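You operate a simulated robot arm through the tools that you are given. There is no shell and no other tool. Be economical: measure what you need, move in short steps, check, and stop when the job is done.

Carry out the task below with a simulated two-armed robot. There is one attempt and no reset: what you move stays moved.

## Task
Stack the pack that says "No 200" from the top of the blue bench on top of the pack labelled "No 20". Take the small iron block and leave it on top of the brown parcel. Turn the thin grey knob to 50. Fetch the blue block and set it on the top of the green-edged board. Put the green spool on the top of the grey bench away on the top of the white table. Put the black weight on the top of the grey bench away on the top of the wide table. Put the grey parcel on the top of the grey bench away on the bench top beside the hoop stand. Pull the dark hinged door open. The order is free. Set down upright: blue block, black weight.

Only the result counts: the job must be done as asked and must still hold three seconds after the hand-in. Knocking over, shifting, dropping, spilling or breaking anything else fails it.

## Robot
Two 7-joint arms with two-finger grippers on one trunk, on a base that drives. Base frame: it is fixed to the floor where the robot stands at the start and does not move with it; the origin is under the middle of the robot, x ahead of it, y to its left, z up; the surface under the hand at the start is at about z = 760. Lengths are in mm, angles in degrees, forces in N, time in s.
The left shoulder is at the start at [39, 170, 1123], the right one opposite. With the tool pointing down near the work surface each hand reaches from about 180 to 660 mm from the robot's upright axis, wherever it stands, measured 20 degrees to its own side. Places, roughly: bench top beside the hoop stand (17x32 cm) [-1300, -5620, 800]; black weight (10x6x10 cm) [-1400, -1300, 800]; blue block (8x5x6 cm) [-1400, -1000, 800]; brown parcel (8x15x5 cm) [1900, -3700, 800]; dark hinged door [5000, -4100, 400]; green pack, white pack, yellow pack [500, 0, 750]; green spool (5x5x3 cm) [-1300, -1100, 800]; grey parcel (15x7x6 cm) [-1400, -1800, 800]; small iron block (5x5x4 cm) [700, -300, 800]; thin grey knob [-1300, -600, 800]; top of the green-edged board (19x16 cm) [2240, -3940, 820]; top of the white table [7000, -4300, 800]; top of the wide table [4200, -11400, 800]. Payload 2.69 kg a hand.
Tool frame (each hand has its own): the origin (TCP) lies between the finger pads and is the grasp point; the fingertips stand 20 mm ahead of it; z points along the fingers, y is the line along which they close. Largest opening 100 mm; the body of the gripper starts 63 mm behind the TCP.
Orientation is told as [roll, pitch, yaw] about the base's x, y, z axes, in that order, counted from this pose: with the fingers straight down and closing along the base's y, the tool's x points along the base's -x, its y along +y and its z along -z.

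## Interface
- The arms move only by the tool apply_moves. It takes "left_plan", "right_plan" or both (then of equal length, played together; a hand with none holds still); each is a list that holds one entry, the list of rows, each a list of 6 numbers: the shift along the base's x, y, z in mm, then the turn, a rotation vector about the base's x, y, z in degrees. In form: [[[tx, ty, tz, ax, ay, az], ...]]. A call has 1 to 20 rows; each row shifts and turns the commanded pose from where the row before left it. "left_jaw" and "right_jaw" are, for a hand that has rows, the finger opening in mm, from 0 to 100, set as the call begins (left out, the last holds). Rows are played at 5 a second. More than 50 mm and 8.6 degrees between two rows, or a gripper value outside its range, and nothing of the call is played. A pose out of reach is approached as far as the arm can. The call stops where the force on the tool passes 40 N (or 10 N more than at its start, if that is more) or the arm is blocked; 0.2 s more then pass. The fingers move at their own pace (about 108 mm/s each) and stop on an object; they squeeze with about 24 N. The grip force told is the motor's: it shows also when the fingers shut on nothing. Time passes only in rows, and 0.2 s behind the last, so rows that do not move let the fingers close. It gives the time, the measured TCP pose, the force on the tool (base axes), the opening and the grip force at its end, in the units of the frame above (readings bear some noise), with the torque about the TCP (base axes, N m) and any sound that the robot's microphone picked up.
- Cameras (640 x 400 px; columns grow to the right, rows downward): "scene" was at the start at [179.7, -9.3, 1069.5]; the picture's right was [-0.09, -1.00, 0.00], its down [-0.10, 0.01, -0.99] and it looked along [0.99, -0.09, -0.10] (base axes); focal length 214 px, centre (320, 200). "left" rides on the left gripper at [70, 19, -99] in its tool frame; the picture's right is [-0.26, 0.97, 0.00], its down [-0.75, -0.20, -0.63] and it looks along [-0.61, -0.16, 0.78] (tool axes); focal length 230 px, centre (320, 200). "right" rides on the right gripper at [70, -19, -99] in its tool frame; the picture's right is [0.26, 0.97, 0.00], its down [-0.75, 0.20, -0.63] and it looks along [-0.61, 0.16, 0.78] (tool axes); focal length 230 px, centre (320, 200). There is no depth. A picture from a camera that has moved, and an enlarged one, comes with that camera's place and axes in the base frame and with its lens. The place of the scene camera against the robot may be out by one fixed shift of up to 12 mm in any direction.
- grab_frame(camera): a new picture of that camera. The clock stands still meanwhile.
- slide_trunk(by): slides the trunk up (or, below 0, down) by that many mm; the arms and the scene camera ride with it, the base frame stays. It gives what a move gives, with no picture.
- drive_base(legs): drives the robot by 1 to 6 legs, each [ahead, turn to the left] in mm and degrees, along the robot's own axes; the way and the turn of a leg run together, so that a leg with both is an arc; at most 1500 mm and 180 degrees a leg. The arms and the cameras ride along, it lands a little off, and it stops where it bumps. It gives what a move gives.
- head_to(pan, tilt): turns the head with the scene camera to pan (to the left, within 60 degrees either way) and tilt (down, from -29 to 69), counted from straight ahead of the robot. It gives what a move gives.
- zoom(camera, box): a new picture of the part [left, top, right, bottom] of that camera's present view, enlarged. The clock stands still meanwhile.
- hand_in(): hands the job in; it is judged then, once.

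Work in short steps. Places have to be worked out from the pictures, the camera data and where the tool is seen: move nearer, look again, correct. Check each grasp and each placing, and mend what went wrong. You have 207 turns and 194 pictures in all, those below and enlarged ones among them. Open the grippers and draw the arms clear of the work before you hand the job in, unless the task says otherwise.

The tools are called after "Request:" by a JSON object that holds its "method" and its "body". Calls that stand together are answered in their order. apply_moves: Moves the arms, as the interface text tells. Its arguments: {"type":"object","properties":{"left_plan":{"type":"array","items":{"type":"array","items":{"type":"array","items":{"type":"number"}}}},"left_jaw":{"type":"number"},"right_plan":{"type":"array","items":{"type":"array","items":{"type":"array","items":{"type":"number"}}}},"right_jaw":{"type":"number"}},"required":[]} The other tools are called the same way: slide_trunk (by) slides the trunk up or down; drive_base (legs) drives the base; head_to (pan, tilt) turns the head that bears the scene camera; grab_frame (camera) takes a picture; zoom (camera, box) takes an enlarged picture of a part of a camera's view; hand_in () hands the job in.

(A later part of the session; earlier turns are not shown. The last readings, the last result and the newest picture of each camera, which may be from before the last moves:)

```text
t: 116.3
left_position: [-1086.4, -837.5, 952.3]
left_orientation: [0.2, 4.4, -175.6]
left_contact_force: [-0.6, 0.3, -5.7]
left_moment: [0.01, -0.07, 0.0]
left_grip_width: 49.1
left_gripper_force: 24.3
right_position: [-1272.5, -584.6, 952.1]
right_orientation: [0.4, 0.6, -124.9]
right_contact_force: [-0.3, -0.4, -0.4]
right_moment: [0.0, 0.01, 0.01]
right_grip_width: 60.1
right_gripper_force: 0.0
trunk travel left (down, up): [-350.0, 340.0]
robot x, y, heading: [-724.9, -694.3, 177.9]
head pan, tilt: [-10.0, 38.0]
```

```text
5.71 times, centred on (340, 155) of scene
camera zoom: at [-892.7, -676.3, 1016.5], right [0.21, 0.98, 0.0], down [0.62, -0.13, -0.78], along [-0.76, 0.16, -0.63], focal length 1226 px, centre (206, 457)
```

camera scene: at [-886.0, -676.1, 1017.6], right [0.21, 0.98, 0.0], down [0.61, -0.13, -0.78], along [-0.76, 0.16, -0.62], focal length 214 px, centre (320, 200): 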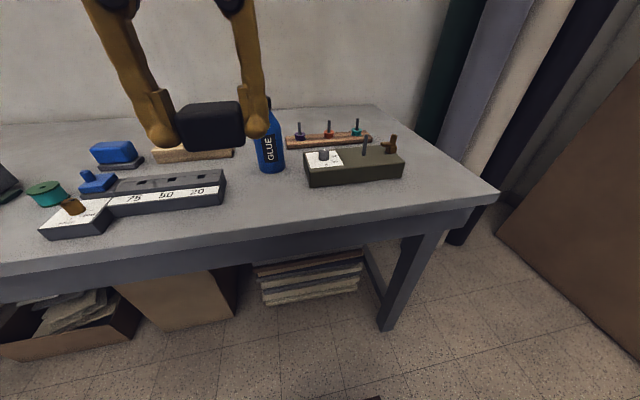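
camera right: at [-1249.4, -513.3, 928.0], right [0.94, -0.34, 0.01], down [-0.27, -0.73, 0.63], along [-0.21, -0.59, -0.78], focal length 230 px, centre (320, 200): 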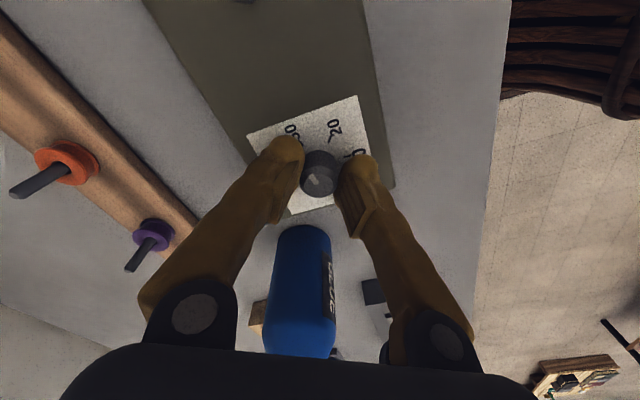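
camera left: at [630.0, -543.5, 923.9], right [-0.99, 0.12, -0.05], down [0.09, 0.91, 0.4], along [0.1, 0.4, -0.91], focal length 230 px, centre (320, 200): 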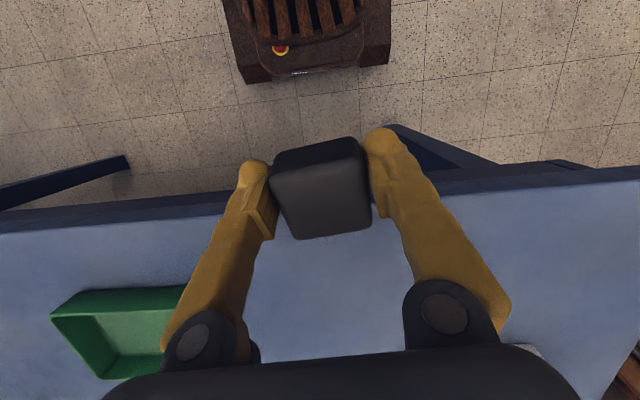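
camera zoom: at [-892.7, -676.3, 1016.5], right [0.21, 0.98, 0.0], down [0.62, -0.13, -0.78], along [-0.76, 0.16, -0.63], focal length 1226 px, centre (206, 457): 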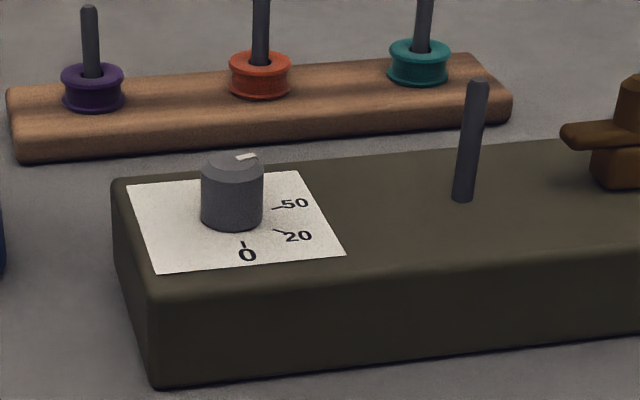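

Knob is at 50. Now retract the right hand (turning it to face forward) before moving toward the blue block.

Request:
{"method": "apply_moves", "body": {"right_plan": [[[6, 4, 5, 0, 0, -3], [12, 5, 8, 0, 0, -5], [15, 5, 8, 0, 0, -5], [15, 5, 8, 0, 0, -5], [15, 5, 8, 0, 0, -5], [15, 5, 8, 0, 0, -5], [15, 5, 8, 0, 0, -5], [15, 5, 8, 0, 0, -5], [15, 5, 8, 0, 0, -5], [15, 5, 5, 0, 0, -5], [15, 5, 0, 0, 0, -5], [15, 5, 0, 0, 0, -4], [10, 0, 0, 0, 0, 0]]], "right_jaw": 100}}

Request:
{"method": "drive_base", "body": {"legs": [[-60, 0], [0, 90], [440, 0], [0, -88], [60, 0]]}}

Request:
{"method": "head_to", "body": {"pan": 0, "tilt": 35}}

Request:
{"method": "grab_frame", "body": {"camera": "scene"}}

```text
t: 119.2
left_position: [-1086.6, -838.6, 953.2]
left_orientation: [0.4, 4.2, -175.7]
left_contact_force: [-0.4, -0.3, -6.9]
left_moment: [-0.03, -0.08, 0.02]
left_grip_width: 49.2
left_gripper_force: 23.5
right_position: [-1091.3, -524.4, 1024.9]
right_orientation: [0.2, 0.5, 178.0]
right_contact_force: [0.1, 0.1, -0.4]
right_moment: [0.01, -0.01, 0.0]
right_grip_width: 99.8
right_gripper_force: 0.1
trunk travel left (down, up): [-350.0, 340.0]
robot x, y, heading: [-723.4, -699.7, 177.8]
head pan, tilt: [-10.0, 38.0]
```

```text
t: 130.7
left_position: [-1105.1, -1304.8, 950.8]
left_orientation: [0.5, 4.6, -172.9]
left_contact_force: [-1.6, 1.2, -5.7]
left_moment: [-0.01, -0.11, -0.03]
left_grip_width: 49.1
left_gripper_force: 23.1
right_position: [-1127.2, -990.8, 1023.2]
right_orientation: [0.3, 0.8, -179.0]
right_contact_force: [-0.8, 0.7, -1.1]
right_moment: [-0.04, -0.08, -0.01]
right_grip_width: 100.0
right_gripper_force: 0.0
trunk travel left (down, up): [-350.0, 340.0]
robot x, y, heading: [-744.5, -1152.9, -179.2]
head pan, tilt: [-10.0, 38.0]
```

```text
t: 131.4
left_position: [-1085.4, -1305.3, 958.5]
left_orientation: [0.2, 3.3, -172.8]
left_contact_force: [2.1, -1.1, -5.2]
left_moment: [0.0, 0.04, -0.03]
left_grip_width: 49.0
left_gripper_force: 24.5
right_position: [-1105.4, -992.2, 1032.2]
right_orientation: [0.3, -0.5, -179.0]
right_contact_force: [1.1, -0.3, 0.0]
right_moment: [0.01, 0.1, 0.0]
right_grip_width: 99.8
right_gripper_force: 0.1
trunk travel left (down, up): [-350.0, 340.0]
robot x, y, heading: [-743.2, -1151.5, -178.9]
head pan, tilt: [0.0, 35.0]
```

```text
135 pictures are left
camera scene: at [-915.3, -1156.6, 1021.6], right [-0.02, 1.0, 0.0], down [0.59, 0.01, -0.81], along [-0.81, -0.01, -0.59], focal length 214 px, centre (320, 200)
```

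scene: 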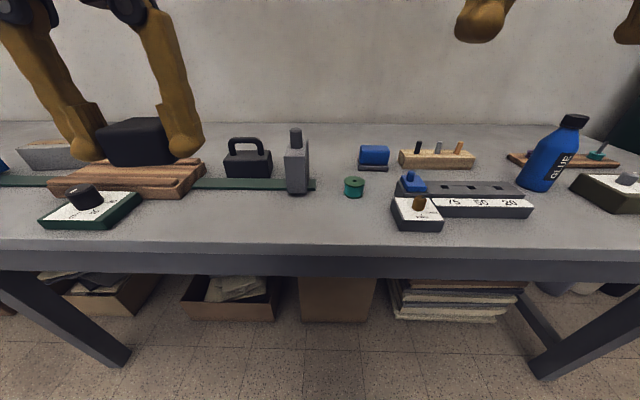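

All bench items are in view. I drive 70 mm closer and bring the right hand over the blue block.

Request:
{"method": "drive_base", "body": {"legs": [[70, 0]]}}

Request:
{"method": "apply_moves", "body": {"right_plan": [[[0, 0, 0, 0, 0, 0], [-10, -2, -2, 0, 0, 0], [-18, -4, -4, 0, 0, 0], [-20, -4, -5, 0, 0, 0], [-20, -4, -6, 0, 0, 0], [-20, -4, -8, 0, 0, 0], [-20, -4, -8, 0, 0, 0], [-20, -4, -8, 0, 0, 0], [-20, -4, -8, 0, 0, 0], [-20, -4, -8, 0, 0, 0], [-20, -4, -8, 0, 0, 0], [-15, -4, -8, 0, 0, 0], [-10, 0, -5, 0, 0, 0], [0, 0, 0, 0, 0, 0]]]}}

Request:
{"method": "grab_frame", "body": {"camera": "right"}}

```text
t: 132.4
left_position: [-1148.5, -1307.2, 961.2]
left_orientation: [0.1, 3.1, -172.9]
left_contact_force: [-0.5, -0.7, -6.0]
left_moment: [-0.02, -0.07, 0.0]
left_grip_width: 49.2
left_gripper_force: 24.1
right_position: [-1168.9, -993.9, 1034.0]
right_orientation: [0.4, -0.9, -179.0]
right_contact_force: [-0.2, 0.2, 0.0]
right_moment: [0.0, -0.01, -0.01]
right_grip_width: 99.9
right_gripper_force: 0.0
trunk travel left (down, up): [-350.0, 340.0]
robot x, y, heading: [-813.1, -1154.3, -178.9]
head pan, tilt: [0.0, 35.0]
```

```text
t: 135.4
left_position: [-1153.0, -1307.6, 957.9]
left_orientation: [0.3, 3.4, -172.8]
left_contact_force: [-0.2, -0.2, -6.3]
left_moment: [0.03, -0.05, 0.01]
left_grip_width: 49.2
left_gripper_force: 23.8
right_position: [-1388.2, -1036.2, 954.7]
right_orientation: [0.2, -0.6, -179.1]
right_contact_force: [-1.1, -0.9, -0.1]
right_moment: [0.01, 0.04, 0.0]
right_grip_width: 100.2
right_gripper_force: 0.2
trunk travel left (down, up): [-350.0, 340.0]
robot x, y, heading: [-809.2, -1151.8, -179.0]
head pan, tilt: [0.0, 35.0]
```

```text
134 pictures are left
camera right: at [-1317.7, -1015.7, 1052.7], right [0.27, -0.96, 0.0], down [-0.74, -0.21, 0.64], along [-0.61, -0.18, -0.77], focal length 230 px, centre (320, 200)
```

right: 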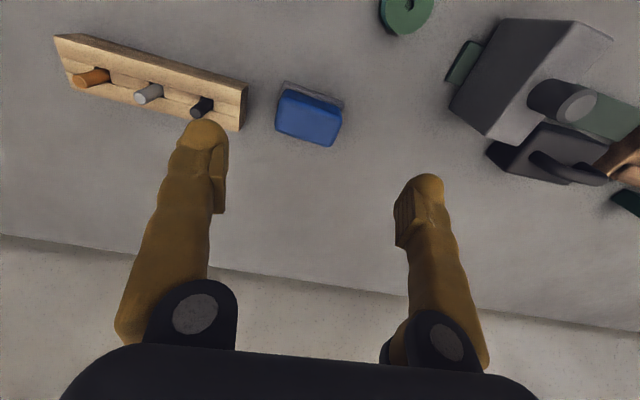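

Request:
{"method": "zoom", "body": {"camera": "right", "box": [230, 60, 390, 170]}}

Request:
{"method": "zoom", "body": {"camera": "scene", "box": [300, 100, 500, 220]}}

```text
3.64 times, centred on (310, 115) of right
camera zoom: at [-1317.7, -1015.7, 1052.7], right [0.27, -0.96, 0.0], down [-0.74, -0.21, 0.64], along [-0.61, -0.18, -0.77], focal length 837 px, centre (356, 509)
```

zoom: 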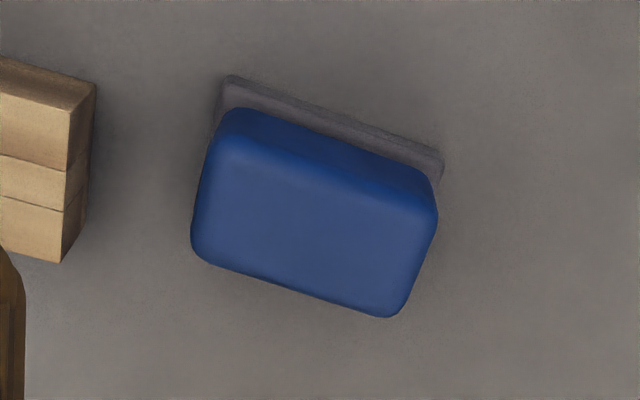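

```text
3.20 times, centred on (400, 160) of scene
camera zoom: at [-987.7, -1157.7, 1021.0], right [-0.02, 1.0, 0.0], down [0.59, 0.01, -0.81], along [-0.81, -0.01, -0.59], focal length 686 px, centre (64, 328)
```

zoom: 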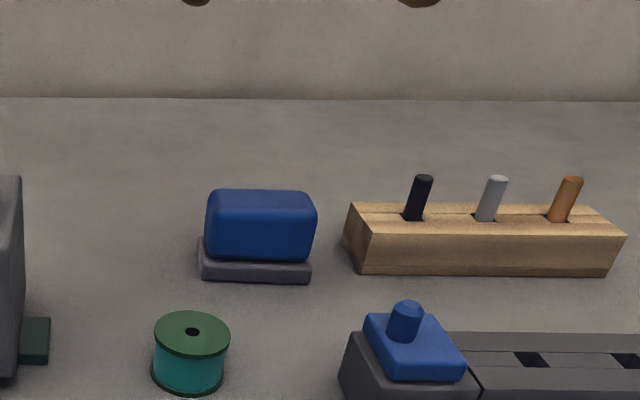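

Blue block centre ≈ (-1407, -1031), top ≈ 820, about 72 mm wide along y on an 80 mm base. Descend in two steps.

Request:
{"method": "apply_moves", "body": {"right_plan": [[[-3, 1, -6, 0, 0, -1], [-5, 2, -12, 0, 0, -1.5], [-6, 2, -16, 0, 0, -1.5], [-5, 1, -18, 0, 0, 0], [0, 0, -18, 0, 0, 0], [0, 0, -15, 0, 0, 0], [0, 0, -12, 0, 0, 0], [0, 0, -8, 0, 0, 0], [0, 0, 0, 0, 0, 0]]]}}

Request:
{"method": "grab_frame", "body": {"camera": "right"}}

```text
t: 137.4
left_position: [-1154.0, -1306.4, 959.2]
left_orientation: [0.2, 3.3, -172.8]
left_contact_force: [0.3, 0.3, -5.3]
left_moment: [0.01, -0.05, -0.02]
left_grip_width: 49.1
left_gripper_force: 24.1
right_position: [-1407.1, -1030.9, 849.6]
right_orientation: [0.3, -0.6, 176.9]
right_contact_force: [-0.7, -0.2, -0.4]
right_moment: [0.02, 0.0, -0.03]
right_grip_width: 100.0
right_gripper_force: 0.1
trunk travel left (down, up): [-350.0, 340.0]
robot x, y, heading: [-807.1, -1152.7, -178.8]
head pan, tilt: [0.0, 35.0]
```

```text
131 pictures are left
camera right: at [-1334.9, -1015.0, 947.3], right [0.21, -0.98, 0.0], down [-0.75, -0.16, 0.64], along [-0.62, -0.13, -0.77], focal length 230 px, centre (320, 200)
```

right: 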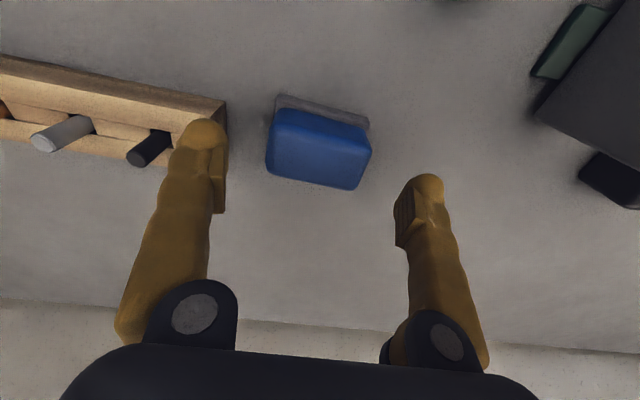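

The peg block is close on the +y side, so I narrow the opening to 86 mm, and descend to z≈800.

Request:
{"method": "apply_moves", "body": {"right_plan": [[[0, 0, 0, 0, 0, 0], [1, 0.5, -6, 0, 0, 0], [2, 0.5, -12, 0, 0, 0], [1, 0, -12, 0, 0, 0], [0, 0, -10, 0, 0, 0], [0, 0, -6, 0, 0, 0], [0, 0, -3, 0, 0, 0], [0, 0, 0, 0, 0, 0]]], "right_jaw": 86}}

Request:
{"method": "grab_frame", "body": {"camera": "right"}}

```text
t: 139.2
left_position: [-1154.2, -1307.1, 958.4]
left_orientation: [0.3, 3.4, -172.8]
left_contact_force: [-0.7, 0.0, -5.9]
left_moment: [0.01, -0.05, -0.03]
left_grip_width: 49.4
left_gripper_force: 23.8
right_position: [-1404.6, -1028.7, 798.7]
right_orientation: [0.3, -0.6, 176.9]
right_contact_force: [0.0, 0.3, -0.4]
right_moment: [0.0, 0.03, 0.0]
right_grip_width: 86.1
right_gripper_force: 0.0
trunk travel left (down, up): [-350.0, 340.0]
robot x, y, heading: [-810.9, -1153.6, -179.1]
head pan, tilt: [0.0, 35.0]
```

```text
130 pictures are left
camera right: at [-1333.0, -1012.8, 897.0], right [0.21, -0.98, 0.0], down [-0.75, -0.16, 0.64], along [-0.62, -0.13, -0.77], focal length 230 px, centre (320, 200)
```

right: 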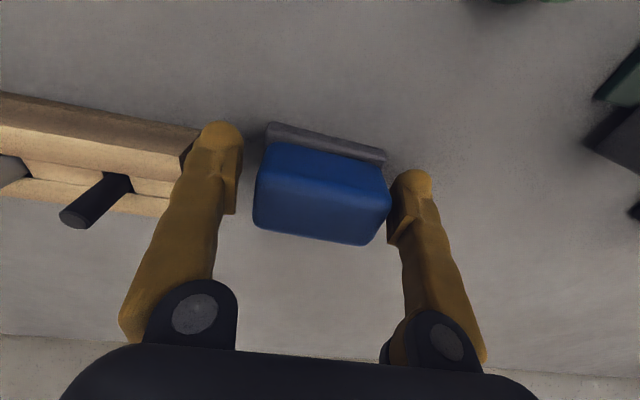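

Well placed. Close and lift slightly to check.

Request:
{"method": "apply_moves", "body": {"right_plan": [[[0, 0, 0, 0, 0, 0], [0, 0, 0, 0, 0, 0], [0, 0, 0, 0, 0, 0]]], "right_jaw": 0}}

Request:
{"method": "apply_moves", "body": {"right_plan": [[[0, 0, 5, 0, 0, 0], [0, 0, 10, 0, 0, 0], [0, 0, 14, 0, 0, 0], [0, 0, 16, 0, 0, 0], [0, 0, 18, 0, 0, 0], [0, 0, 18, 0, 0, 0], [0, 0, 18, 0, 0, 0], [0, 0, 18, 0, 0, 0], [0, 0, 10, 0, 0, 0]]]}}

Request:
{"method": "grab_frame", "body": {"camera": "right"}}

Request:
{"method": "grab_frame", "body": {"camera": "scene"}}

```text
t: 140.0
left_position: [-1153.4, -1308.0, 957.9]
left_orientation: [0.1, 3.3, -172.9]
left_contact_force: [-0.3, 0.3, -5.1]
left_moment: [0.02, -0.07, 0.01]
left_grip_width: 49.2
left_gripper_force: 24.2
right_position: [-1404.5, -1028.8, 800.5]
right_orientation: [0.3, -0.6, 176.8]
right_contact_force: [-0.4, -0.7, -0.5]
right_moment: [0.0, 0.01, 0.03]
right_grip_width: 72.6
right_gripper_force: 24.2
trunk travel left (down, up): [-350.0, 340.0]
robot x, y, heading: [-813.4, -1152.9, -178.9]
head pan, tilt: [0.0, 35.0]
```

```text
t: 142.0
left_position: [-1154.7, -1306.8, 959.0]
left_orientation: [0.2, 3.3, -172.8]
left_contact_force: [0.1, 0.5, -4.8]
left_moment: [0.05, -0.09, -0.02]
left_grip_width: 49.2
left_gripper_force: 24.3
right_position: [-1402.4, -1029.4, 928.4]
right_orientation: [0.4, -0.6, 176.8]
right_contact_force: [0.0, 0.4, -1.2]
right_moment: [-0.02, -0.01, -0.01]
right_grip_width: 72.8
right_gripper_force: 24.2
trunk travel left (down, up): [-350.0, 340.0]
robot x, y, heading: [-813.3, -1154.9, -178.7]
head pan, tilt: [0.0, 35.0]
```

```text
129 pictures are left
camera right: at [-1330.9, -1013.0, 1026.0], right [0.21, -0.98, 0.0], down [-0.75, -0.16, 0.64], along [-0.62, -0.13, -0.77], focal length 230 px, centre (320, 200)
```

right: 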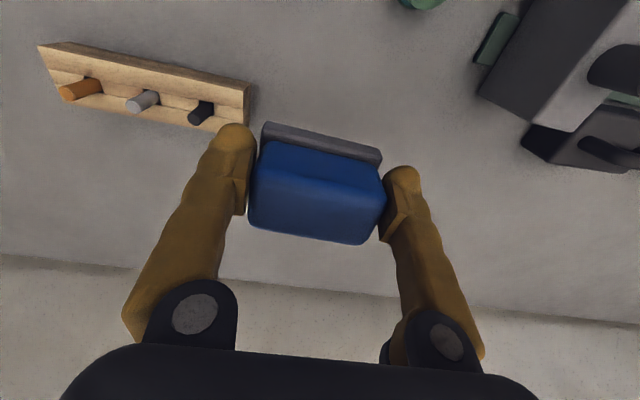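

```text
128 pictures are left
camera scene: at [-987.9, -1157.7, 1021.0], right [-0.02, 1.0, 0.0], down [0.59, 0.01, -0.81], along [-0.81, -0.01, -0.59], focal length 214 px, centre (320, 200)
```

scene: 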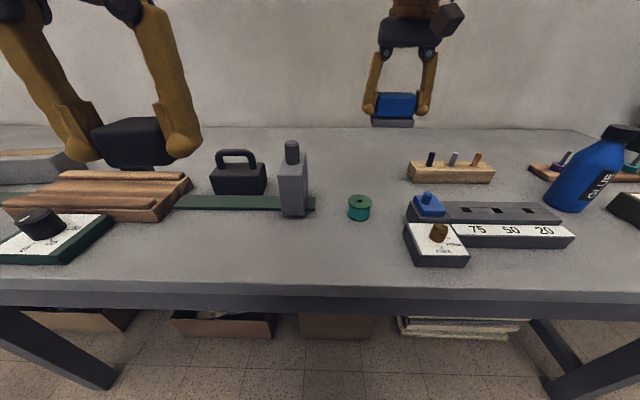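

Block with its base lifted cleanly. Retract the right hand, back up and look toward the parcel/board area (south-east).

Request:
{"method": "apply_moves", "body": {"right_plan": [[[8, 0, 2, 0, 0, 0], [16, 0, 4, 0, 0, 0], [20, 0, 6, 0, 0, 0], [20, 0, 6, 0, 0, 0], [20, 0, 6, 0, 0, 0], [20, 0, 6, 0, 0, 0], [20, 0, 6, 0, 0, 0], [20, 0, 6, 0, 0, 0], [20, 0, 6, 0, 0, 0], [20, 0, 6, 0, 0, 0], [15, 0, 6, 0, 0, 0], [8, 0, 3, 0, 0, 0]]]}}

Request:
{"method": "drive_base", "body": {"legs": [[-350, 0], [0, 135]]}}

Request:
{"method": "head_to", "body": {"pan": 0, "tilt": 10}}

Request:
{"method": "grab_frame", "body": {"camera": "scene"}}

```text
t: 144.6
left_position: [-1154.7, -1308.3, 958.3]
left_orientation: [0.2, 3.2, -172.8]
left_contact_force: [-0.7, -0.4, -5.3]
left_moment: [0.02, -0.03, 0.02]
left_grip_width: 49.3
left_gripper_force: 23.4
right_position: [-1193.8, -1027.0, 988.1]
right_orientation: [0.3, -0.6, 176.9]
right_contact_force: [0.1, -0.4, -1.9]
right_moment: [-0.03, 0.02, 0.02]
right_grip_width: 72.7
right_gripper_force: 23.9
trunk travel left (down, up): [-350.0, 340.0]
robot x, y, heading: [-812.9, -1154.9, -178.9]
head pan, tilt: [0.0, 35.0]
```

```text
t: 152.6
left_position: [-113.7, -1280.9, 959.0]
left_orientation: [0.2, 3.2, -37.9]
left_contact_force: [-0.8, 0.1, -5.5]
left_moment: [0.0, 0.06, 0.01]
left_grip_width: 49.2
left_gripper_force: 23.6
right_position: [-284.9, -1507.7, 990.8]
right_orientation: [0.3, -0.7, -48.2]
right_contact_force: [0.7, 0.3, -1.0]
right_moment: [0.04, 0.0, -0.02]
right_grip_width: 72.9
right_gripper_force: 24.1
trunk travel left (down, up): [-350.0, 340.0]
robot x, y, heading: [-473.9, -1157.6, -44.4]
head pan, tilt: [0.0, 35.0]
```

```text
t: 153.5
left_position: [-125.7, -1270.4, 963.3]
left_orientation: [0.1, 2.3, -37.9]
left_contact_force: [0.6, -0.1, -4.8]
left_moment: [0.05, 0.07, -0.02]
left_grip_width: 49.0
left_gripper_force: 24.1
right_position: [-295.5, -1497.8, 994.5]
right_orientation: [0.3, -1.5, -48.2]
right_contact_force: [0.2, 0.0, -2.0]
right_moment: [0.02, 0.03, -0.03]
right_grip_width: 72.9
right_gripper_force: 23.6
trunk travel left (down, up): [-350.0, 340.0]
robot x, y, heading: [-477.7, -1154.4, -44.0]
head pan, tilt: [0.0, 10.0]
```

```text
127 pictures are left
camera scene: at [-342.7, -1283.8, 1060.8], right [-0.7, -0.72, 0.0], down [-0.14, 0.13, -0.98], along [0.7, -0.68, -0.19], focal length 214 px, centre (320, 200)
```

scene: 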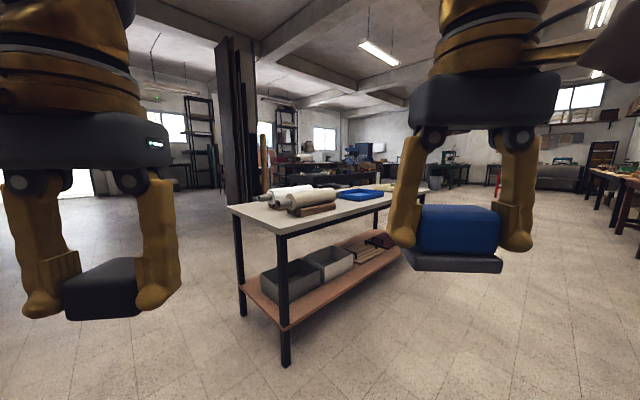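

A roller bench spans x≈450–970 south of y≈-1800. I pass it on its west side to about (-150, -2900) and look again.

Request:
{"method": "drive_base", "body": {"legs": [[0, -35], [900, 0], [880, 0], [0, 50]]}}

Request:
{"method": "grab_frame", "body": {"camera": "scene"}}

```text
t: 166.7
left_position: [216.5, -2967.3, 963.1]
left_orientation: [0.1, 2.4, -23.9]
left_contact_force: [0.1, -0.3, -4.9]
left_moment: [-0.01, 0.09, -0.01]
left_grip_width: 49.2
left_gripper_force: 23.4
right_position: [104.7, -3228.9, 994.9]
right_orientation: [0.4, -1.7, -34.2]
right_contact_force: [0.1, -0.9, -1.2]
right_moment: [0.02, 0.0, -0.01]
right_grip_width: 72.8
right_gripper_force: 24.3
trunk travel left (down, up): [-350.0, 340.0]
robot x, y, heading: [-148.0, -2943.3, -30.3]
head pan, tilt: [0.0, 10.0]
```

```text
126 pictures are left
camera scene: at [5.5, -3034.7, 1061.0], right [-0.5, -0.86, 0.0], down [-0.17, 0.1, -0.98], along [0.85, -0.49, -0.19], focal length 214 px, centre (320, 200)
```

scene: 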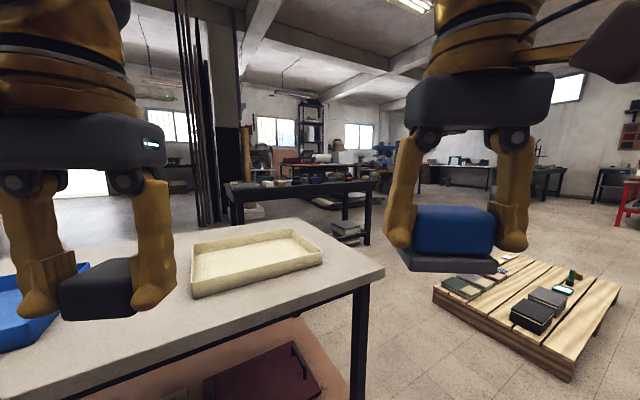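

The dark table ahead carries the parcel and board. I route through the corridor y≈-3900 between the roller bench and the pallet.

Request:
{"method": "drive_base", "body": {"legs": [[0, -57], [950, 0], [0, 87.5], [1050, 0]]}}

Request:
{"method": "grab_frame", "body": {"camera": "scene"}}

```text
t: 183.1
left_position: [1303.3, -3668.5, 968.1]
left_orientation: [0.0, 1.5, 7.5]
left_contact_force: [0.1, 0.6, -5.7]
left_moment: [0.02, 0.1, -0.01]
left_grip_width: 49.0
left_gripper_force: 24.0
right_position: [1345.3, -3948.5, 999.7]
right_orientation: [0.3, -2.5, -2.7]
right_contact_force: [-0.3, 0.3, -2.2]
right_moment: [0.02, 0.03, -0.01]
right_grip_width: 72.1
right_gripper_force: 24.1
trunk travel left (down, up): [-350.0, 340.0]
robot x, y, heading: [989.2, -3840.0, 1.4]
head pan, tilt: [0.0, 10.0]
```

```text
125 pictures are left
camera scene: at [1173.6, -3835.3, 1061.0], right [0.02, -1.0, 0.0], down [-0.19, 0.0, -0.98], along [0.98, 0.02, -0.19], focal length 214 px, centre (320, 200)
```

scene: 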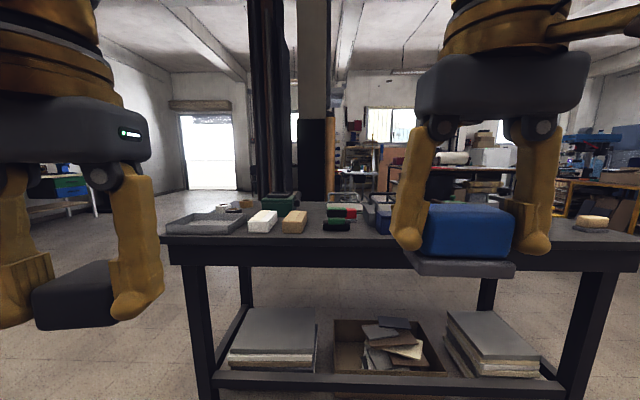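

Table front edge is near x≈1910; parcel (tan) near (2065, -3705). Drive 470 mm ahead and look down.

Request:
{"method": "drive_base", "body": {"legs": [[470, -1.5]]}}

Request:
{"method": "head_to", "body": {"pan": 0, "tilt": 28}}

Request:
{"method": "grab_frame", "body": {"camera": "scene"}}

```text
t: 185.9
left_position: [1761.7, -3666.3, 973.1]
left_orientation: [0.0, 0.6, 6.4]
left_contact_force: [1.0, -0.9, -6.2]
left_moment: [0.02, 0.1, 0.0]
left_grip_width: 49.2
left_gripper_force: 24.3
right_position: [1797.7, -3950.7, 1004.7]
right_orientation: [0.3, -3.4, -4.0]
right_contact_force: [0.9, 0.2, -1.7]
right_moment: [0.0, 0.03, -0.02]
right_grip_width: 72.6
right_gripper_force: 24.2
trunk travel left (down, up): [-350.0, 340.0]
robot x, y, heading: [1464.3, -3836.5, 0.4]
head pan, tilt: [0.0, 10.0]
```

```text
t: 186.7
left_position: [1747.7, -3666.5, 978.3]
left_orientation: [-0.1, -0.3, 6.3]
left_contact_force: [-0.2, -1.1, -5.0]
left_moment: [0.03, 0.1, 0.0]
left_grip_width: 49.3
left_gripper_force: 24.0
right_position: [1779.7, -3950.1, 1000.6]
right_orientation: [0.2, -2.5, -3.9]
right_contact_force: [-0.3, 0.2, -1.5]
right_moment: [0.02, 0.03, 0.01]
right_grip_width: 72.0
right_gripper_force: 23.8
trunk travel left (down, up): [-350.0, 340.0]
robot x, y, heading: [1459.9, -3829.5, 0.2]
head pan, tilt: [0.0, 28.0]
```

```text
124 pictures are left
camera scene: at [1642.7, -3831.9, 1031.9], right [0.0, -1.0, 0.0], down [-0.48, 0.0, -0.87], along [0.87, 0.0, -0.48], focal length 214 px, centre (320, 200)
```

scene: 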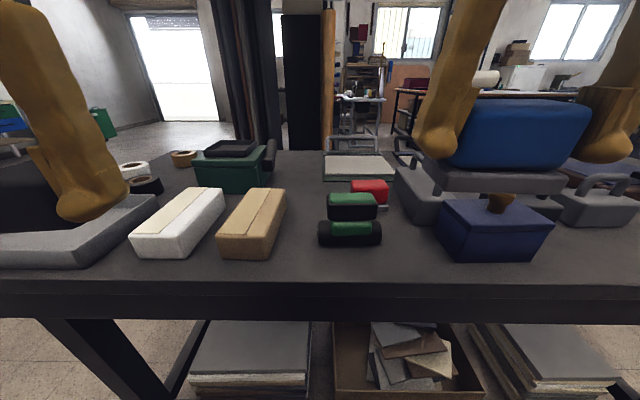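

Request:
{"method": "zoom", "body": {"camera": "scene", "box": [120, 130, 440, 270]}}

Request:
{"method": "grab_frame", "body": {"camera": "left"}}

Request:
{"method": "grab_frame", "body": {"camera": "right"}}

```text
2.00 times, centred on (280, 200) of scene
camera zoom: at [1642.7, -3831.9, 1031.9], right [0.0, -1.0, 0.0], down [-0.48, 0.0, -0.87], along [0.87, 0.0, -0.48], focal length 429 px, centre (400, 200)
```

zoom: 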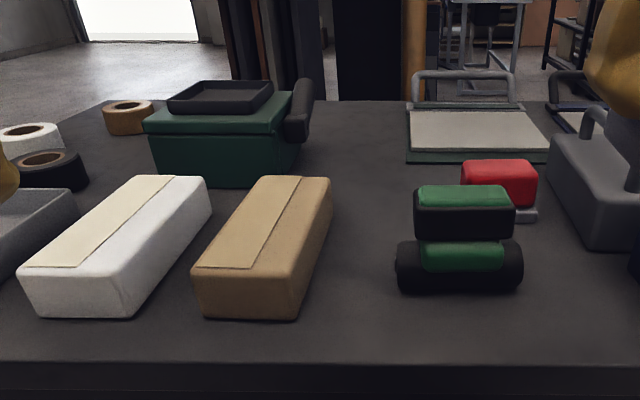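

```text
122 pictures are left
camera left: at [1675.5, -3656.8, 1075.7], right [0.15, 0.99, 0.0], down [0.76, -0.12, 0.63], along [0.63, -0.09, -0.77], focal length 230 px, centre (320, 200)
```

left: 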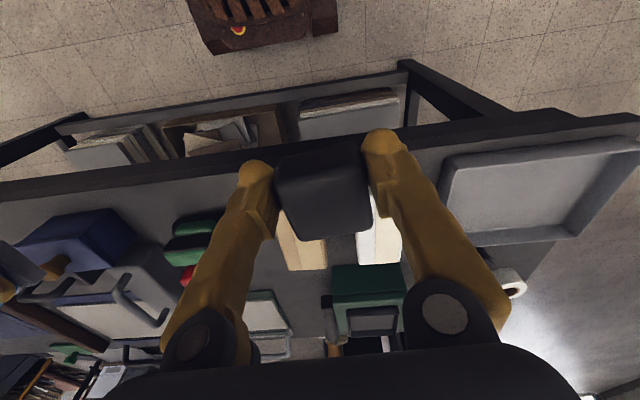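

```text
121 pictures are left
camera right: at [1704.2, -3963.4, 1096.9], right [-0.19, 0.98, -0.01], down [0.73, 0.15, 0.66], along [0.65, 0.12, -0.75], focal length 230 px, centre (320, 200)
```

right: 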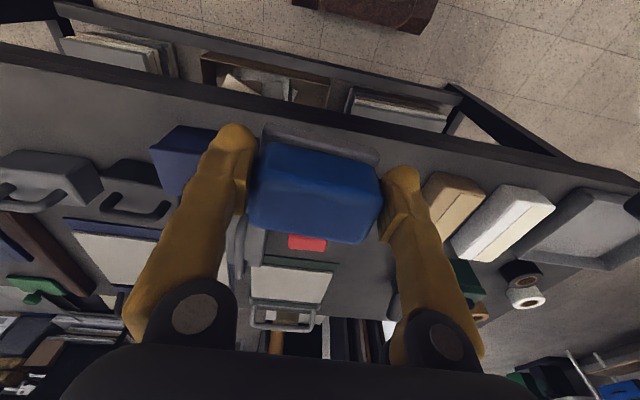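

Brown parcel: long axis along x, top centre ≈ (2014, -3703), z≈810. Move the left hand with the iron block above it.

Request:
{"method": "apply_moves", "body": {"left_plan": [[[8, -1, 0, 0, 0, 0], [16, -2, -2, 0, 0, 0], [20, -3, -5, 0, 0, -0.5], [20, -3, -6, 0, 0, -0.5], [20, -3, -6, 0, 0, -0.5], [20, -3, -6, 0, 0, -0.5], [20, -3, -6, 0, 0, -0.5], [20, -3, -6, 0, 0, -0.5], [20, -3, -6, 0, 0, -0.5], [20, -3, -6, 0, 0, -0.5], [20, -3, -6, 0, 0, -0.5], [20, -3, -6, 0, 0, -0.5], [20, -3, -6, 0, 0, 0], [15, 0, -6, 0, 0, 0], [5, 0, -3, 0, 0, 0], [0, 0, 0, 0, 0, 0]]]}}

Request:
{"method": "grab_frame", "body": {"camera": "left"}}

Request:
{"method": "zoom", "body": {"camera": "scene", "box": [120, 130, 440, 270]}}

```text
t: 190.1
left_position: [2012.6, -3703.2, 900.0]
left_orientation: [-0.2, -0.3, 1.3]
left_contact_force: [0.5, -0.3, -4.9]
left_moment: [0.02, 0.08, -0.01]
left_grip_width: 49.3
left_gripper_force: 24.1
right_position: [1778.2, -3950.4, 1002.0]
right_orientation: [0.2, -2.5, -3.9]
right_contact_force: [0.3, 0.2, -1.8]
right_moment: [0.03, -0.01, 0.0]
right_grip_width: 72.0
right_gripper_force: 24.0
trunk travel left (down, up): [-350.0, 340.0]
robot x, y, heading: [1461.6, -3831.0, 0.4]
head pan, tilt: [0.0, 28.0]
```

```text
120 pictures are left
camera left: at [1941.2, -3687.1, 999.2], right [0.24, 0.97, 0.0], down [0.75, -0.18, 0.63], along [0.62, -0.15, -0.77], focal length 230 px, centre (320, 200)
```

left: 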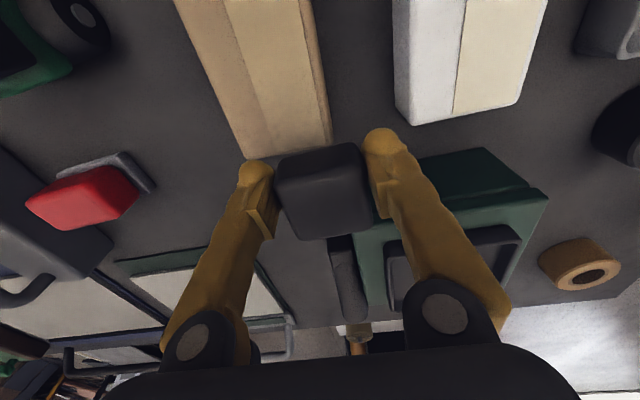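

```text
2.00 times, centred on (280, 200) of scene
camera zoom: at [1642.4, -3831.9, 1031.9], right [0.0, -1.0, 0.0], down [-0.49, 0.0, -0.87], along [0.87, 0.0, -0.49], focal length 429 px, centre (400, 200)
```

zoom: 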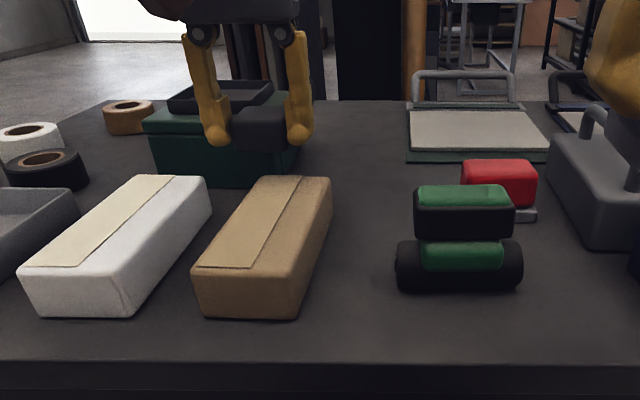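

Triangulating the two views, the parcel top is higher (z≈850) and centred ≈ (1945, -3728). Move there at a safe height and re-check.

Request:
{"method": "apply_moves", "body": {"left_plan": [[[-4, -2, 6, 0, 0, 0], [-10, -4, 8, 0, 0, 0], [-14, -5, 6, 0, 0, 0], [-14, -5, 0, 0, 0, 0], [-14, -5, 0, 0, 0, 0], [-8, -3, 0, 0, 0, 0], [-3, -1, 0, 0, 0, 0], [0, 0, 0, 0, 0, 0]]]}}

Request:
{"method": "grab_frame", "body": {"camera": "left"}}

Request:
{"method": "zoom", "body": {"camera": "scene", "box": [120, 130, 440, 270]}}

```text
t: 191.9
left_position: [1945.4, -3727.4, 921.1]
left_orientation: [-0.2, -0.3, 1.3]
left_contact_force: [1.0, -0.4, -5.7]
left_moment: [0.0, 0.05, -0.01]
left_grip_width: 49.1
left_gripper_force: 23.7
right_position: [1778.1, -3951.8, 1001.7]
right_orientation: [0.1, -2.5, -3.9]
right_contact_force: [0.1, -0.4, -2.9]
right_moment: [0.02, 0.02, 0.0]
right_grip_width: 72.1
right_gripper_force: 23.7
trunk travel left (down, up): [-350.0, 340.0]
robot x, y, heading: [1465.0, -3828.5, 0.2]
head pan, tilt: [0.0, 28.0]
```

```text
118 pictures are left
camera left: at [1873.0, -3712.1, 1019.2], right [0.24, 0.97, 0.0], down [0.75, -0.18, 0.63], along [0.62, -0.15, -0.77], focal length 230 px, centre (320, 200)
```

left: 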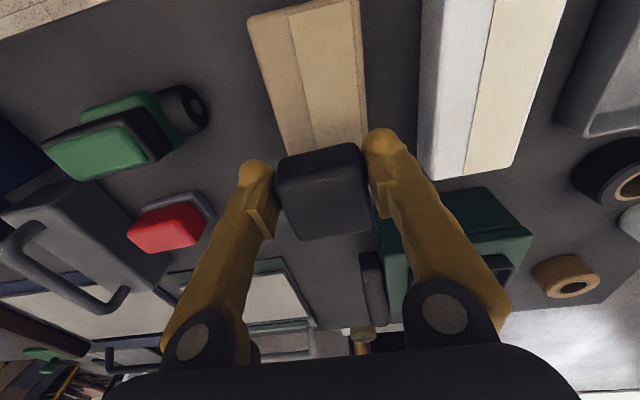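

```text
2.00 times, centred on (280, 200) of scene
camera zoom: at [1642.3, -3832.0, 1031.9], right [0.0, -1.0, 0.0], down [-0.48, 0.0, -0.87], along [0.87, 0.0, -0.48], focal length 429 px, centre (400, 200)
```

zoom: 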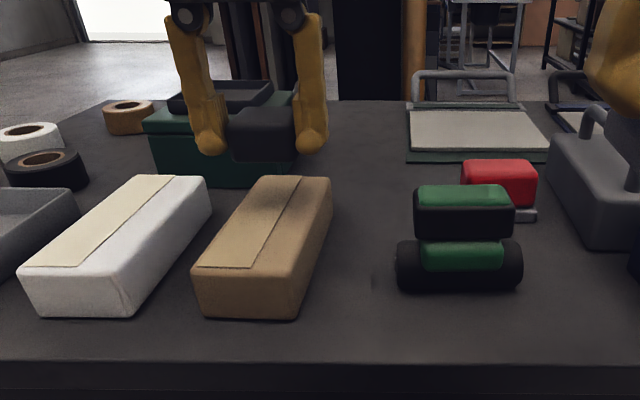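

Alignment good (centre ≈ (1942, -3724)). Lower the iron block gently until contact.

Request:
{"method": "apply_moves", "body": {"left_plan": [[[-1, 1, -6, 0, 0, 0], [-1, 1, -12, 0, 0, -1], [-1, 1, -12, 0, 0, -1], [0, 0, -6, 0, 0, 0], [0, 0, -3, 0, 0, 0], [0, 0, 0, 0, 0, 0]]]}}

Request:
{"method": "zoom", "body": {"camera": "scene", "box": [180, 150, 340, 270]}}

```text
t: 193.3
left_position: [1940.9, -3724.7, 882.3]
left_orientation: [0.0, -0.4, -0.7]
left_contact_force: [-0.5, 0.5, -6.3]
left_moment: [0.01, 0.05, 0.01]
left_grip_width: 49.2
left_gripper_force: 24.4
right_position: [1779.4, -3949.3, 1002.0]
right_orientation: [0.2, -2.5, -4.0]
right_contact_force: [-0.5, 0.0, -1.8]
right_moment: [0.02, 0.0, -0.03]
right_grip_width: 72.0
right_gripper_force: 23.5
trunk travel left (down, up): [-350.0, 340.0]
robot x, y, heading: [1462.4, -3831.6, 0.2]
head pan, tilt: [0.0, 28.0]
```

```text
3.33 times, centred on (260, 210) of scene
camera zoom: at [1642.3, -3832.0, 1031.9], right [0.0, -1.0, 0.0], down [-0.48, 0.0, -0.87], along [0.87, 0.0, -0.48], focal length 715 px, centre (520, 167)
```

zoom: 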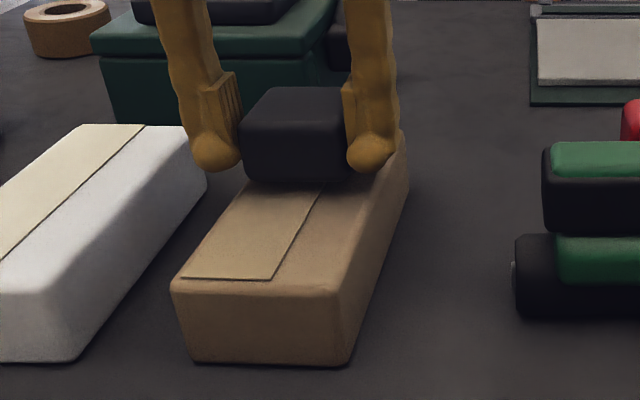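

Still slightly above. Lower in small steps until the load changes.

Request:
{"method": "apply_moves", "body": {"left_plan": [[[0, 0, -3, 0, 0, 0], [0, 0, -3, 0, 0, 0], [0, 0, -2, 0, 0, 0], [0, 0, 0, 0, 0, 0]]]}}

```text
t: 194.3
left_position: [1942.2, -3725.2, 874.2]
left_orientation: [-0.1, -0.4, -0.7]
left_contact_force: [-0.6, -1.3, -5.3]
left_moment: [0.02, 0.08, -0.03]
left_grip_width: 49.1
left_gripper_force: 24.0
right_position: [1778.6, -3951.5, 1001.5]
right_orientation: [0.1, -2.6, -3.9]
right_contact_force: [0.3, 0.0, -1.9]
right_moment: [-0.01, 0.04, 0.04]
right_grip_width: 72.0
right_gripper_force: 23.8
trunk travel left (down, up): [-350.0, 340.0]
robot x, y, heading: [1465.3, -3832.9, 0.2]
head pan, tilt: [0.0, 28.0]
```

Request:
{"method": "apply_moves", "body": {"left_plan": [[[0, 0, -2, 0, 0, 0], [0, 0, -2, 0, 0, 0], [0, 0, -2, 0, 0, 0], [0, 0, 0, 0, 0, 0]]]}}

Request:
{"method": "zoom", "body": {"camera": "scene", "box": [180, 150, 340, 270]}}

```text
t: 195.3
left_position: [1941.6, -3725.0, 869.1]
left_orientation: [-0.1, -0.6, -0.8]
left_contact_force: [1.5, 0.0, 16.7]
left_moment: [-0.01, -0.1, -0.02]
left_grip_width: 49.6
left_gripper_force: 24.4
right_position: [1777.9, -3950.6, 1001.8]
right_orientation: [0.2, -2.6, -3.9]
right_contact_force: [0.2, 1.3, -1.1]
right_moment: [0.02, 0.01, -0.01]
right_grip_width: 72.0
right_gripper_force: 23.6
trunk travel left (down, up): [-350.0, 340.0]
robot x, y, heading: [1463.6, -3832.8, 0.2]
head pan, tilt: [0.0, 28.0]
```

```text
3.33 times, centred on (260, 210) of scene
camera zoom: at [1641.1, -3832.2, 1032.2], right [0.0, -1.0, 0.0], down [-0.48, 0.0, -0.88], along [0.88, 0.0, -0.48], focal length 715 px, centre (520, 167)
```

zoom: 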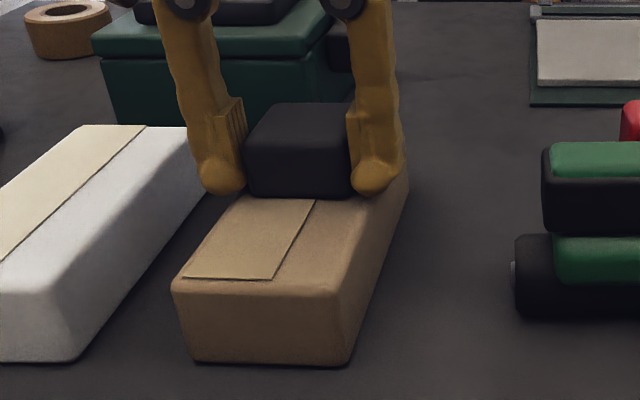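

Contact. Open to 70 mm and rise.

Request:
{"method": "apply_moves", "body": {"left_plan": [[[0, 0, 0, 0, 0, 0], [0, 0, 0, 0, 0, 0], [0, 0, 6, 0, 0, 0], [0, 0, 12, 0, 0, 0], [0, 0, 16, 0, 0, 0], [0, 0, 18, 0, 0, 0], [-8, 5, 18, 0, 0, 0], [-16, 8, 18, 0, 0, 0], [-20, 8, 15, 0, 0, 0], [-20, 8, 10, 0, 0, 0], [-20, 8, 5, 0, 0, 0], [-20, 8, 5, 0, 0, 0], [-20, 8, 0, 0, 0, 0], [-20, 8, 0, 0, 0, 0], [-10, 5, 0, 0, 0, 0]]], "left_jaw": 70}}

Request:
{"method": "grab_frame", "body": {"camera": "scene"}}

```text
t: 198.5
left_position: [1786.1, -3659.1, 989.3]
left_orientation: [-0.1, -0.4, -0.7]
left_contact_force: [0.4, -0.1, -0.1]
left_moment: [0.0, 0.01, 0.02]
left_grip_width: 70.3
left_gripper_force: 0.0
right_position: [1777.3, -3949.6, 1002.3]
right_orientation: [0.1, -2.6, -3.8]
right_contact_force: [0.1, -0.3, -0.8]
right_moment: [0.0, 0.01, -0.01]
right_grip_width: 71.7
right_gripper_force: 24.0
trunk travel left (down, up): [-350.0, 340.0]
robot x, y, heading: [1464.3, -3833.8, 0.4]
head pan, tilt: [0.0, 28.0]
```

```text
114 pictures are left
camera scene: at [1641.8, -3831.9, 1032.0], right [0.0, -1.0, 0.0], down [-0.48, 0.0, -0.87], along [0.87, 0.0, -0.48], focal length 214 px, centre (320, 200)
```

scene: 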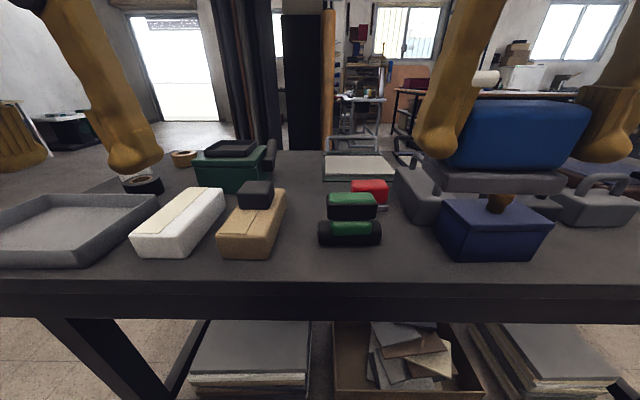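

Iron block placed. The board's centre (2243, -3945) is beyond reach from this side (edge x≈1825), so I go round the table's north end to its far side. First retreat and look.

Request:
{"method": "drive_base", "body": {"legs": [[-200, 0], [0, 89.5], [1050, 0], [0, -100]]}}

Request:
{"method": "head_to", "body": {"pan": 0, "tilt": 15}}

Request:
{"method": "grab_frame", "body": {"camera": "scene"}}

```text
t: 204.7
left_position: [1095.7, -3515.7, 990.8]
left_orientation: [0.1, -0.7, 88.3]
left_contact_force: [0.6, -0.9, 0.2]
left_moment: [0.03, 0.01, 0.0]
left_grip_width: 70.2
left_gripper_force: 0.2
right_position: [1386.1, -3536.2, 991.4]
right_orientation: [0.6, 0.7, 85.7]
right_contact_force: [0.0, -1.3, -1.9]
right_moment: [0.03, -0.01, -0.04]
right_grip_width: 71.8
right_gripper_force: 24.5
trunk travel left (down, up): [-350.0, 340.0]
robot x, y, heading: [1271.8, -3805.6, 90.5]
head pan, tilt: [0.0, 28.0]
stopped in leg 3: the robot was blocked; the commanded pose is now the measured one
```

```text
t: 205.4
left_position: [1095.4, -3513.6, 991.1]
left_orientation: [-0.1, -0.7, 88.3]
left_contact_force: [0.4, 1.0, 0.0]
left_moment: [-0.01, 0.0, 0.0]
left_grip_width: 70.1
left_gripper_force: 0.0
right_position: [1385.6, -3534.3, 991.7]
right_orientation: [0.7, 0.7, 85.4]
right_contact_force: [0.7, 0.1, -0.8]
right_moment: [-0.01, 0.01, 0.01]
right_grip_width: 71.9
right_gripper_force: 24.1
trunk travel left (down, up): [-350.0, 340.0]
robot x, y, heading: [1273.2, -3806.9, 90.4]
head pan, tilt: [0.0, 15.0]
```

```text
113 pictures are left
camera scene: at [1269.0, -3626.9, 1052.8], right [1.0, 0.01, 0.0], down [0.0, -0.28, -0.96], along [-0.01, 0.96, -0.28], focal length 214 px, centre (320, 200)
```

scene: 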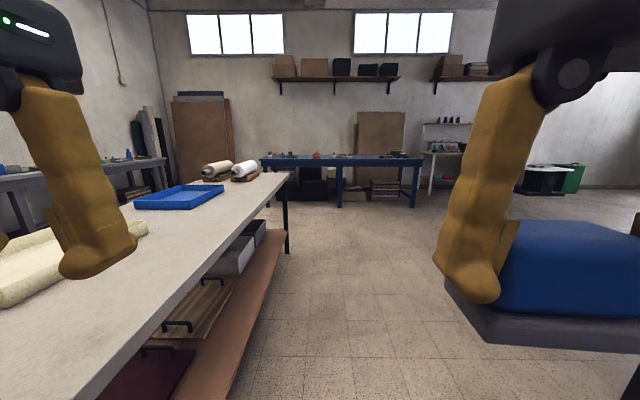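

Blocked close to the roller bench corner (x≈1000). The gap's middle is x≈1410, so I edge back and shift east.

Request:
{"method": "drive_base", "body": {"legs": [[-60, 0], [0, -40], [220, 0], [0, 40]]}}

```text
t: 207.2
left_position: [1145.2, -3587.3, 981.0]
left_orientation: [1.4, 2.0, 76.9]
left_contact_force: [-0.5, -0.9, 0.1]
left_moment: [0.06, 0.0, -0.05]
left_grip_width: 70.2
left_gripper_force: 0.1
right_position: [1435.1, -3662.8, 992.1]
right_orientation: [-0.5, 0.5, 73.8]
right_contact_force: [-0.9, -0.5, -2.2]
right_moment: [0.02, -0.02, 0.02]
right_grip_width: 71.4
right_gripper_force: 24.1
trunk travel left (down, up): [-350.0, 340.0]
robot x, y, heading: [1265.7, -3863.4, 79.2]
head pan, tilt: [0.0, 15.0]
stopped in leg 2: the robot was blocked; the commanded pose is now the measured one
```

Odd block again in open floor; retry the turn.

Request:
{"method": "drive_base", "body": {"legs": [[0, -30], [200, 0]]}}

Request:
{"method": "grab_frame", "body": {"camera": "left"}}

```text
t: 208.1
left_position: [1169.4, -3587.6, 989.4]
left_orientation: [-0.3, -0.1, 75.0]
left_contact_force: [-0.2, -0.5, 0.2]
left_moment: [0.04, -0.03, 0.0]
left_grip_width: 70.0
left_gripper_force: 0.1
right_position: [1426.3, -3672.8, 1001.2]
right_orientation: [2.4, -0.9, 70.2]
right_contact_force: [0.1, 0.0, -1.4]
right_moment: [0.03, -0.01, -0.04]
right_grip_width: 71.3
right_gripper_force: 24.2
trunk travel left (down, up): [-350.0, 340.0]
robot x, y, heading: [1266.9, -3865.1, 76.8]
head pan, tilt: [0.0, 15.0]
stopped in leg 1: the robot was blocked; the commanded pose is now the measured one
```

```text
112 pictures are left
camera left: at [1133.1, -3651.4, 1087.6], right [-0.87, 0.5, 0.0], down [0.38, 0.67, 0.63], along [0.32, 0.55, -0.77], focal length 230 px, centre (320, 200)
```

left: 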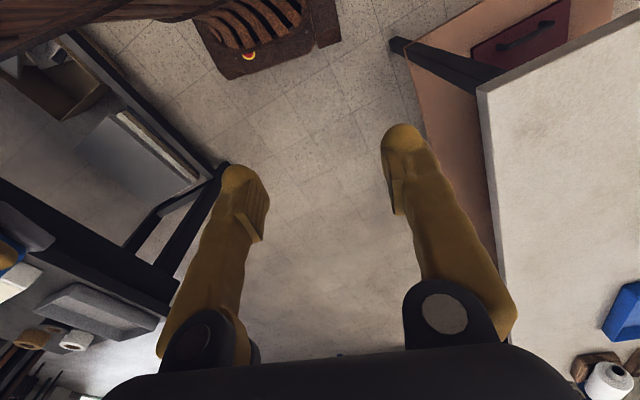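

Request:
{"method": "grab_frame", "body": {"camera": "right"}}

Request:
{"method": "head_to", "body": {"pan": -45, "tilt": 35}}

Request:
{"method": "grab_frame", "body": {"camera": "scene"}}

```text
111 pictures are left
camera right: at [1423.5, -3747.4, 1098.3], right [-1.0, 0.08, 0.03], down [0.09, 0.76, 0.65], along [0.03, 0.65, -0.76], focal length 230 px, centre (320, 200)
```

right: 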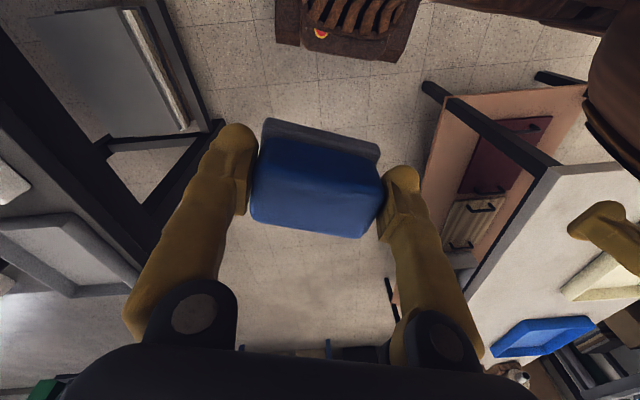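

```text
t: 209.2
left_position: [1171.2, -3584.9, 989.0]
left_orientation: [-0.3, 0.0, 75.1]
left_contact_force: [0.0, 0.3, 0.8]
left_moment: [0.04, 0.0, 0.03]
left_grip_width: 70.1
left_gripper_force: 0.1
right_position: [1426.7, -3671.5, 1000.8]
right_orientation: [2.2, -0.8, 70.3]
right_contact_force: [-0.8, -0.1, -2.2]
right_moment: [-0.01, 0.01, 0.01]
right_grip_width: 71.4
right_gripper_force: 24.1
trunk travel left (down, up): [-350.0, 340.0]
robot x, y, heading: [1267.8, -3866.1, 76.9]
head pan, tilt: [-45.0, 35.0]
```

```text
110 pictures are left
camera scene: at [1364.0, -3737.4, 1021.5], right [0.53, -0.85, 0.01], down [-0.49, -0.32, -0.81], along [0.69, 0.42, -0.58], focal length 214 px, centre (320, 200)
```

scene: 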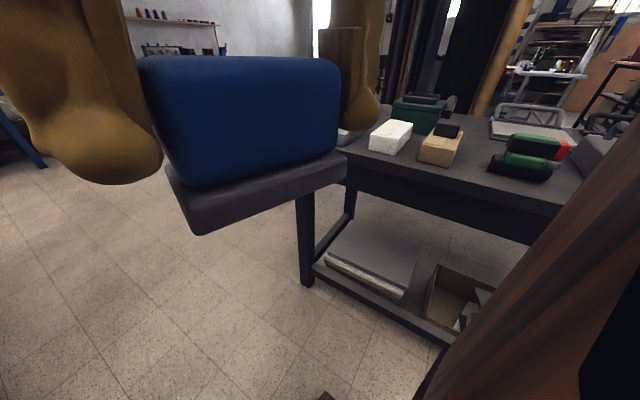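

No obstacle visible. Retry with a smaller turn and forward move.

Request:
{"method": "drive_base", "body": {"legs": [[0, -15]]}}

Request:
{"method": "drive_base", "body": {"legs": [[0, -15], [150, 0]]}}

```text
t: 210.6
left_position: [1241.6, -3571.7, 992.7]
left_orientation: [1.1, 0.8, 59.8]
left_contact_force: [0.8, -0.1, -1.3]
left_moment: [0.0, 0.03, 0.02]
left_grip_width: 70.2
left_gripper_force: 0.1
right_position: [1475.4, -3722.2, 1004.4]
right_orientation: [0.2, -0.7, 56.0]
right_contact_force: [0.2, 0.6, -1.8]
right_moment: [-0.03, 0.04, -0.02]
right_grip_width: 71.0
right_gripper_force: 24.9
trunk travel left (down, up): [-350.0, 340.0]
robot x, y, heading: [1267.9, -3867.4, 62.1]
head pan, tilt: [-45.0, 35.0]
```

```text
t: 211.2
left_position: [1261.4, -3586.6, 997.3]
left_orientation: [-3.0, -0.5, 62.0]
left_contact_force: [-0.6, 0.1, 0.8]
left_moment: [0.0, 0.0, 0.0]
left_grip_width: 69.9
left_gripper_force: 0.1
right_position: [1460.1, -3713.2, 1012.8]
right_orientation: [3.6, -3.6, 60.8]
right_contact_force: [175.8, 154.8, -9.1]
right_moment: [-14.97, 17.53, 13.38]
right_grip_width: 71.2
right_gripper_force: 24.2
trunk travel left (down, up): [-350.0, 340.0]
robot x, y, heading: [1266.3, -3866.2, 62.0]
head pan, tilt: [-45.0, 35.0]
stopped in leg 1: the force on the tool passed its limit at 167 N (the readings are from after the stop); the commanded pose is now the measured one
```

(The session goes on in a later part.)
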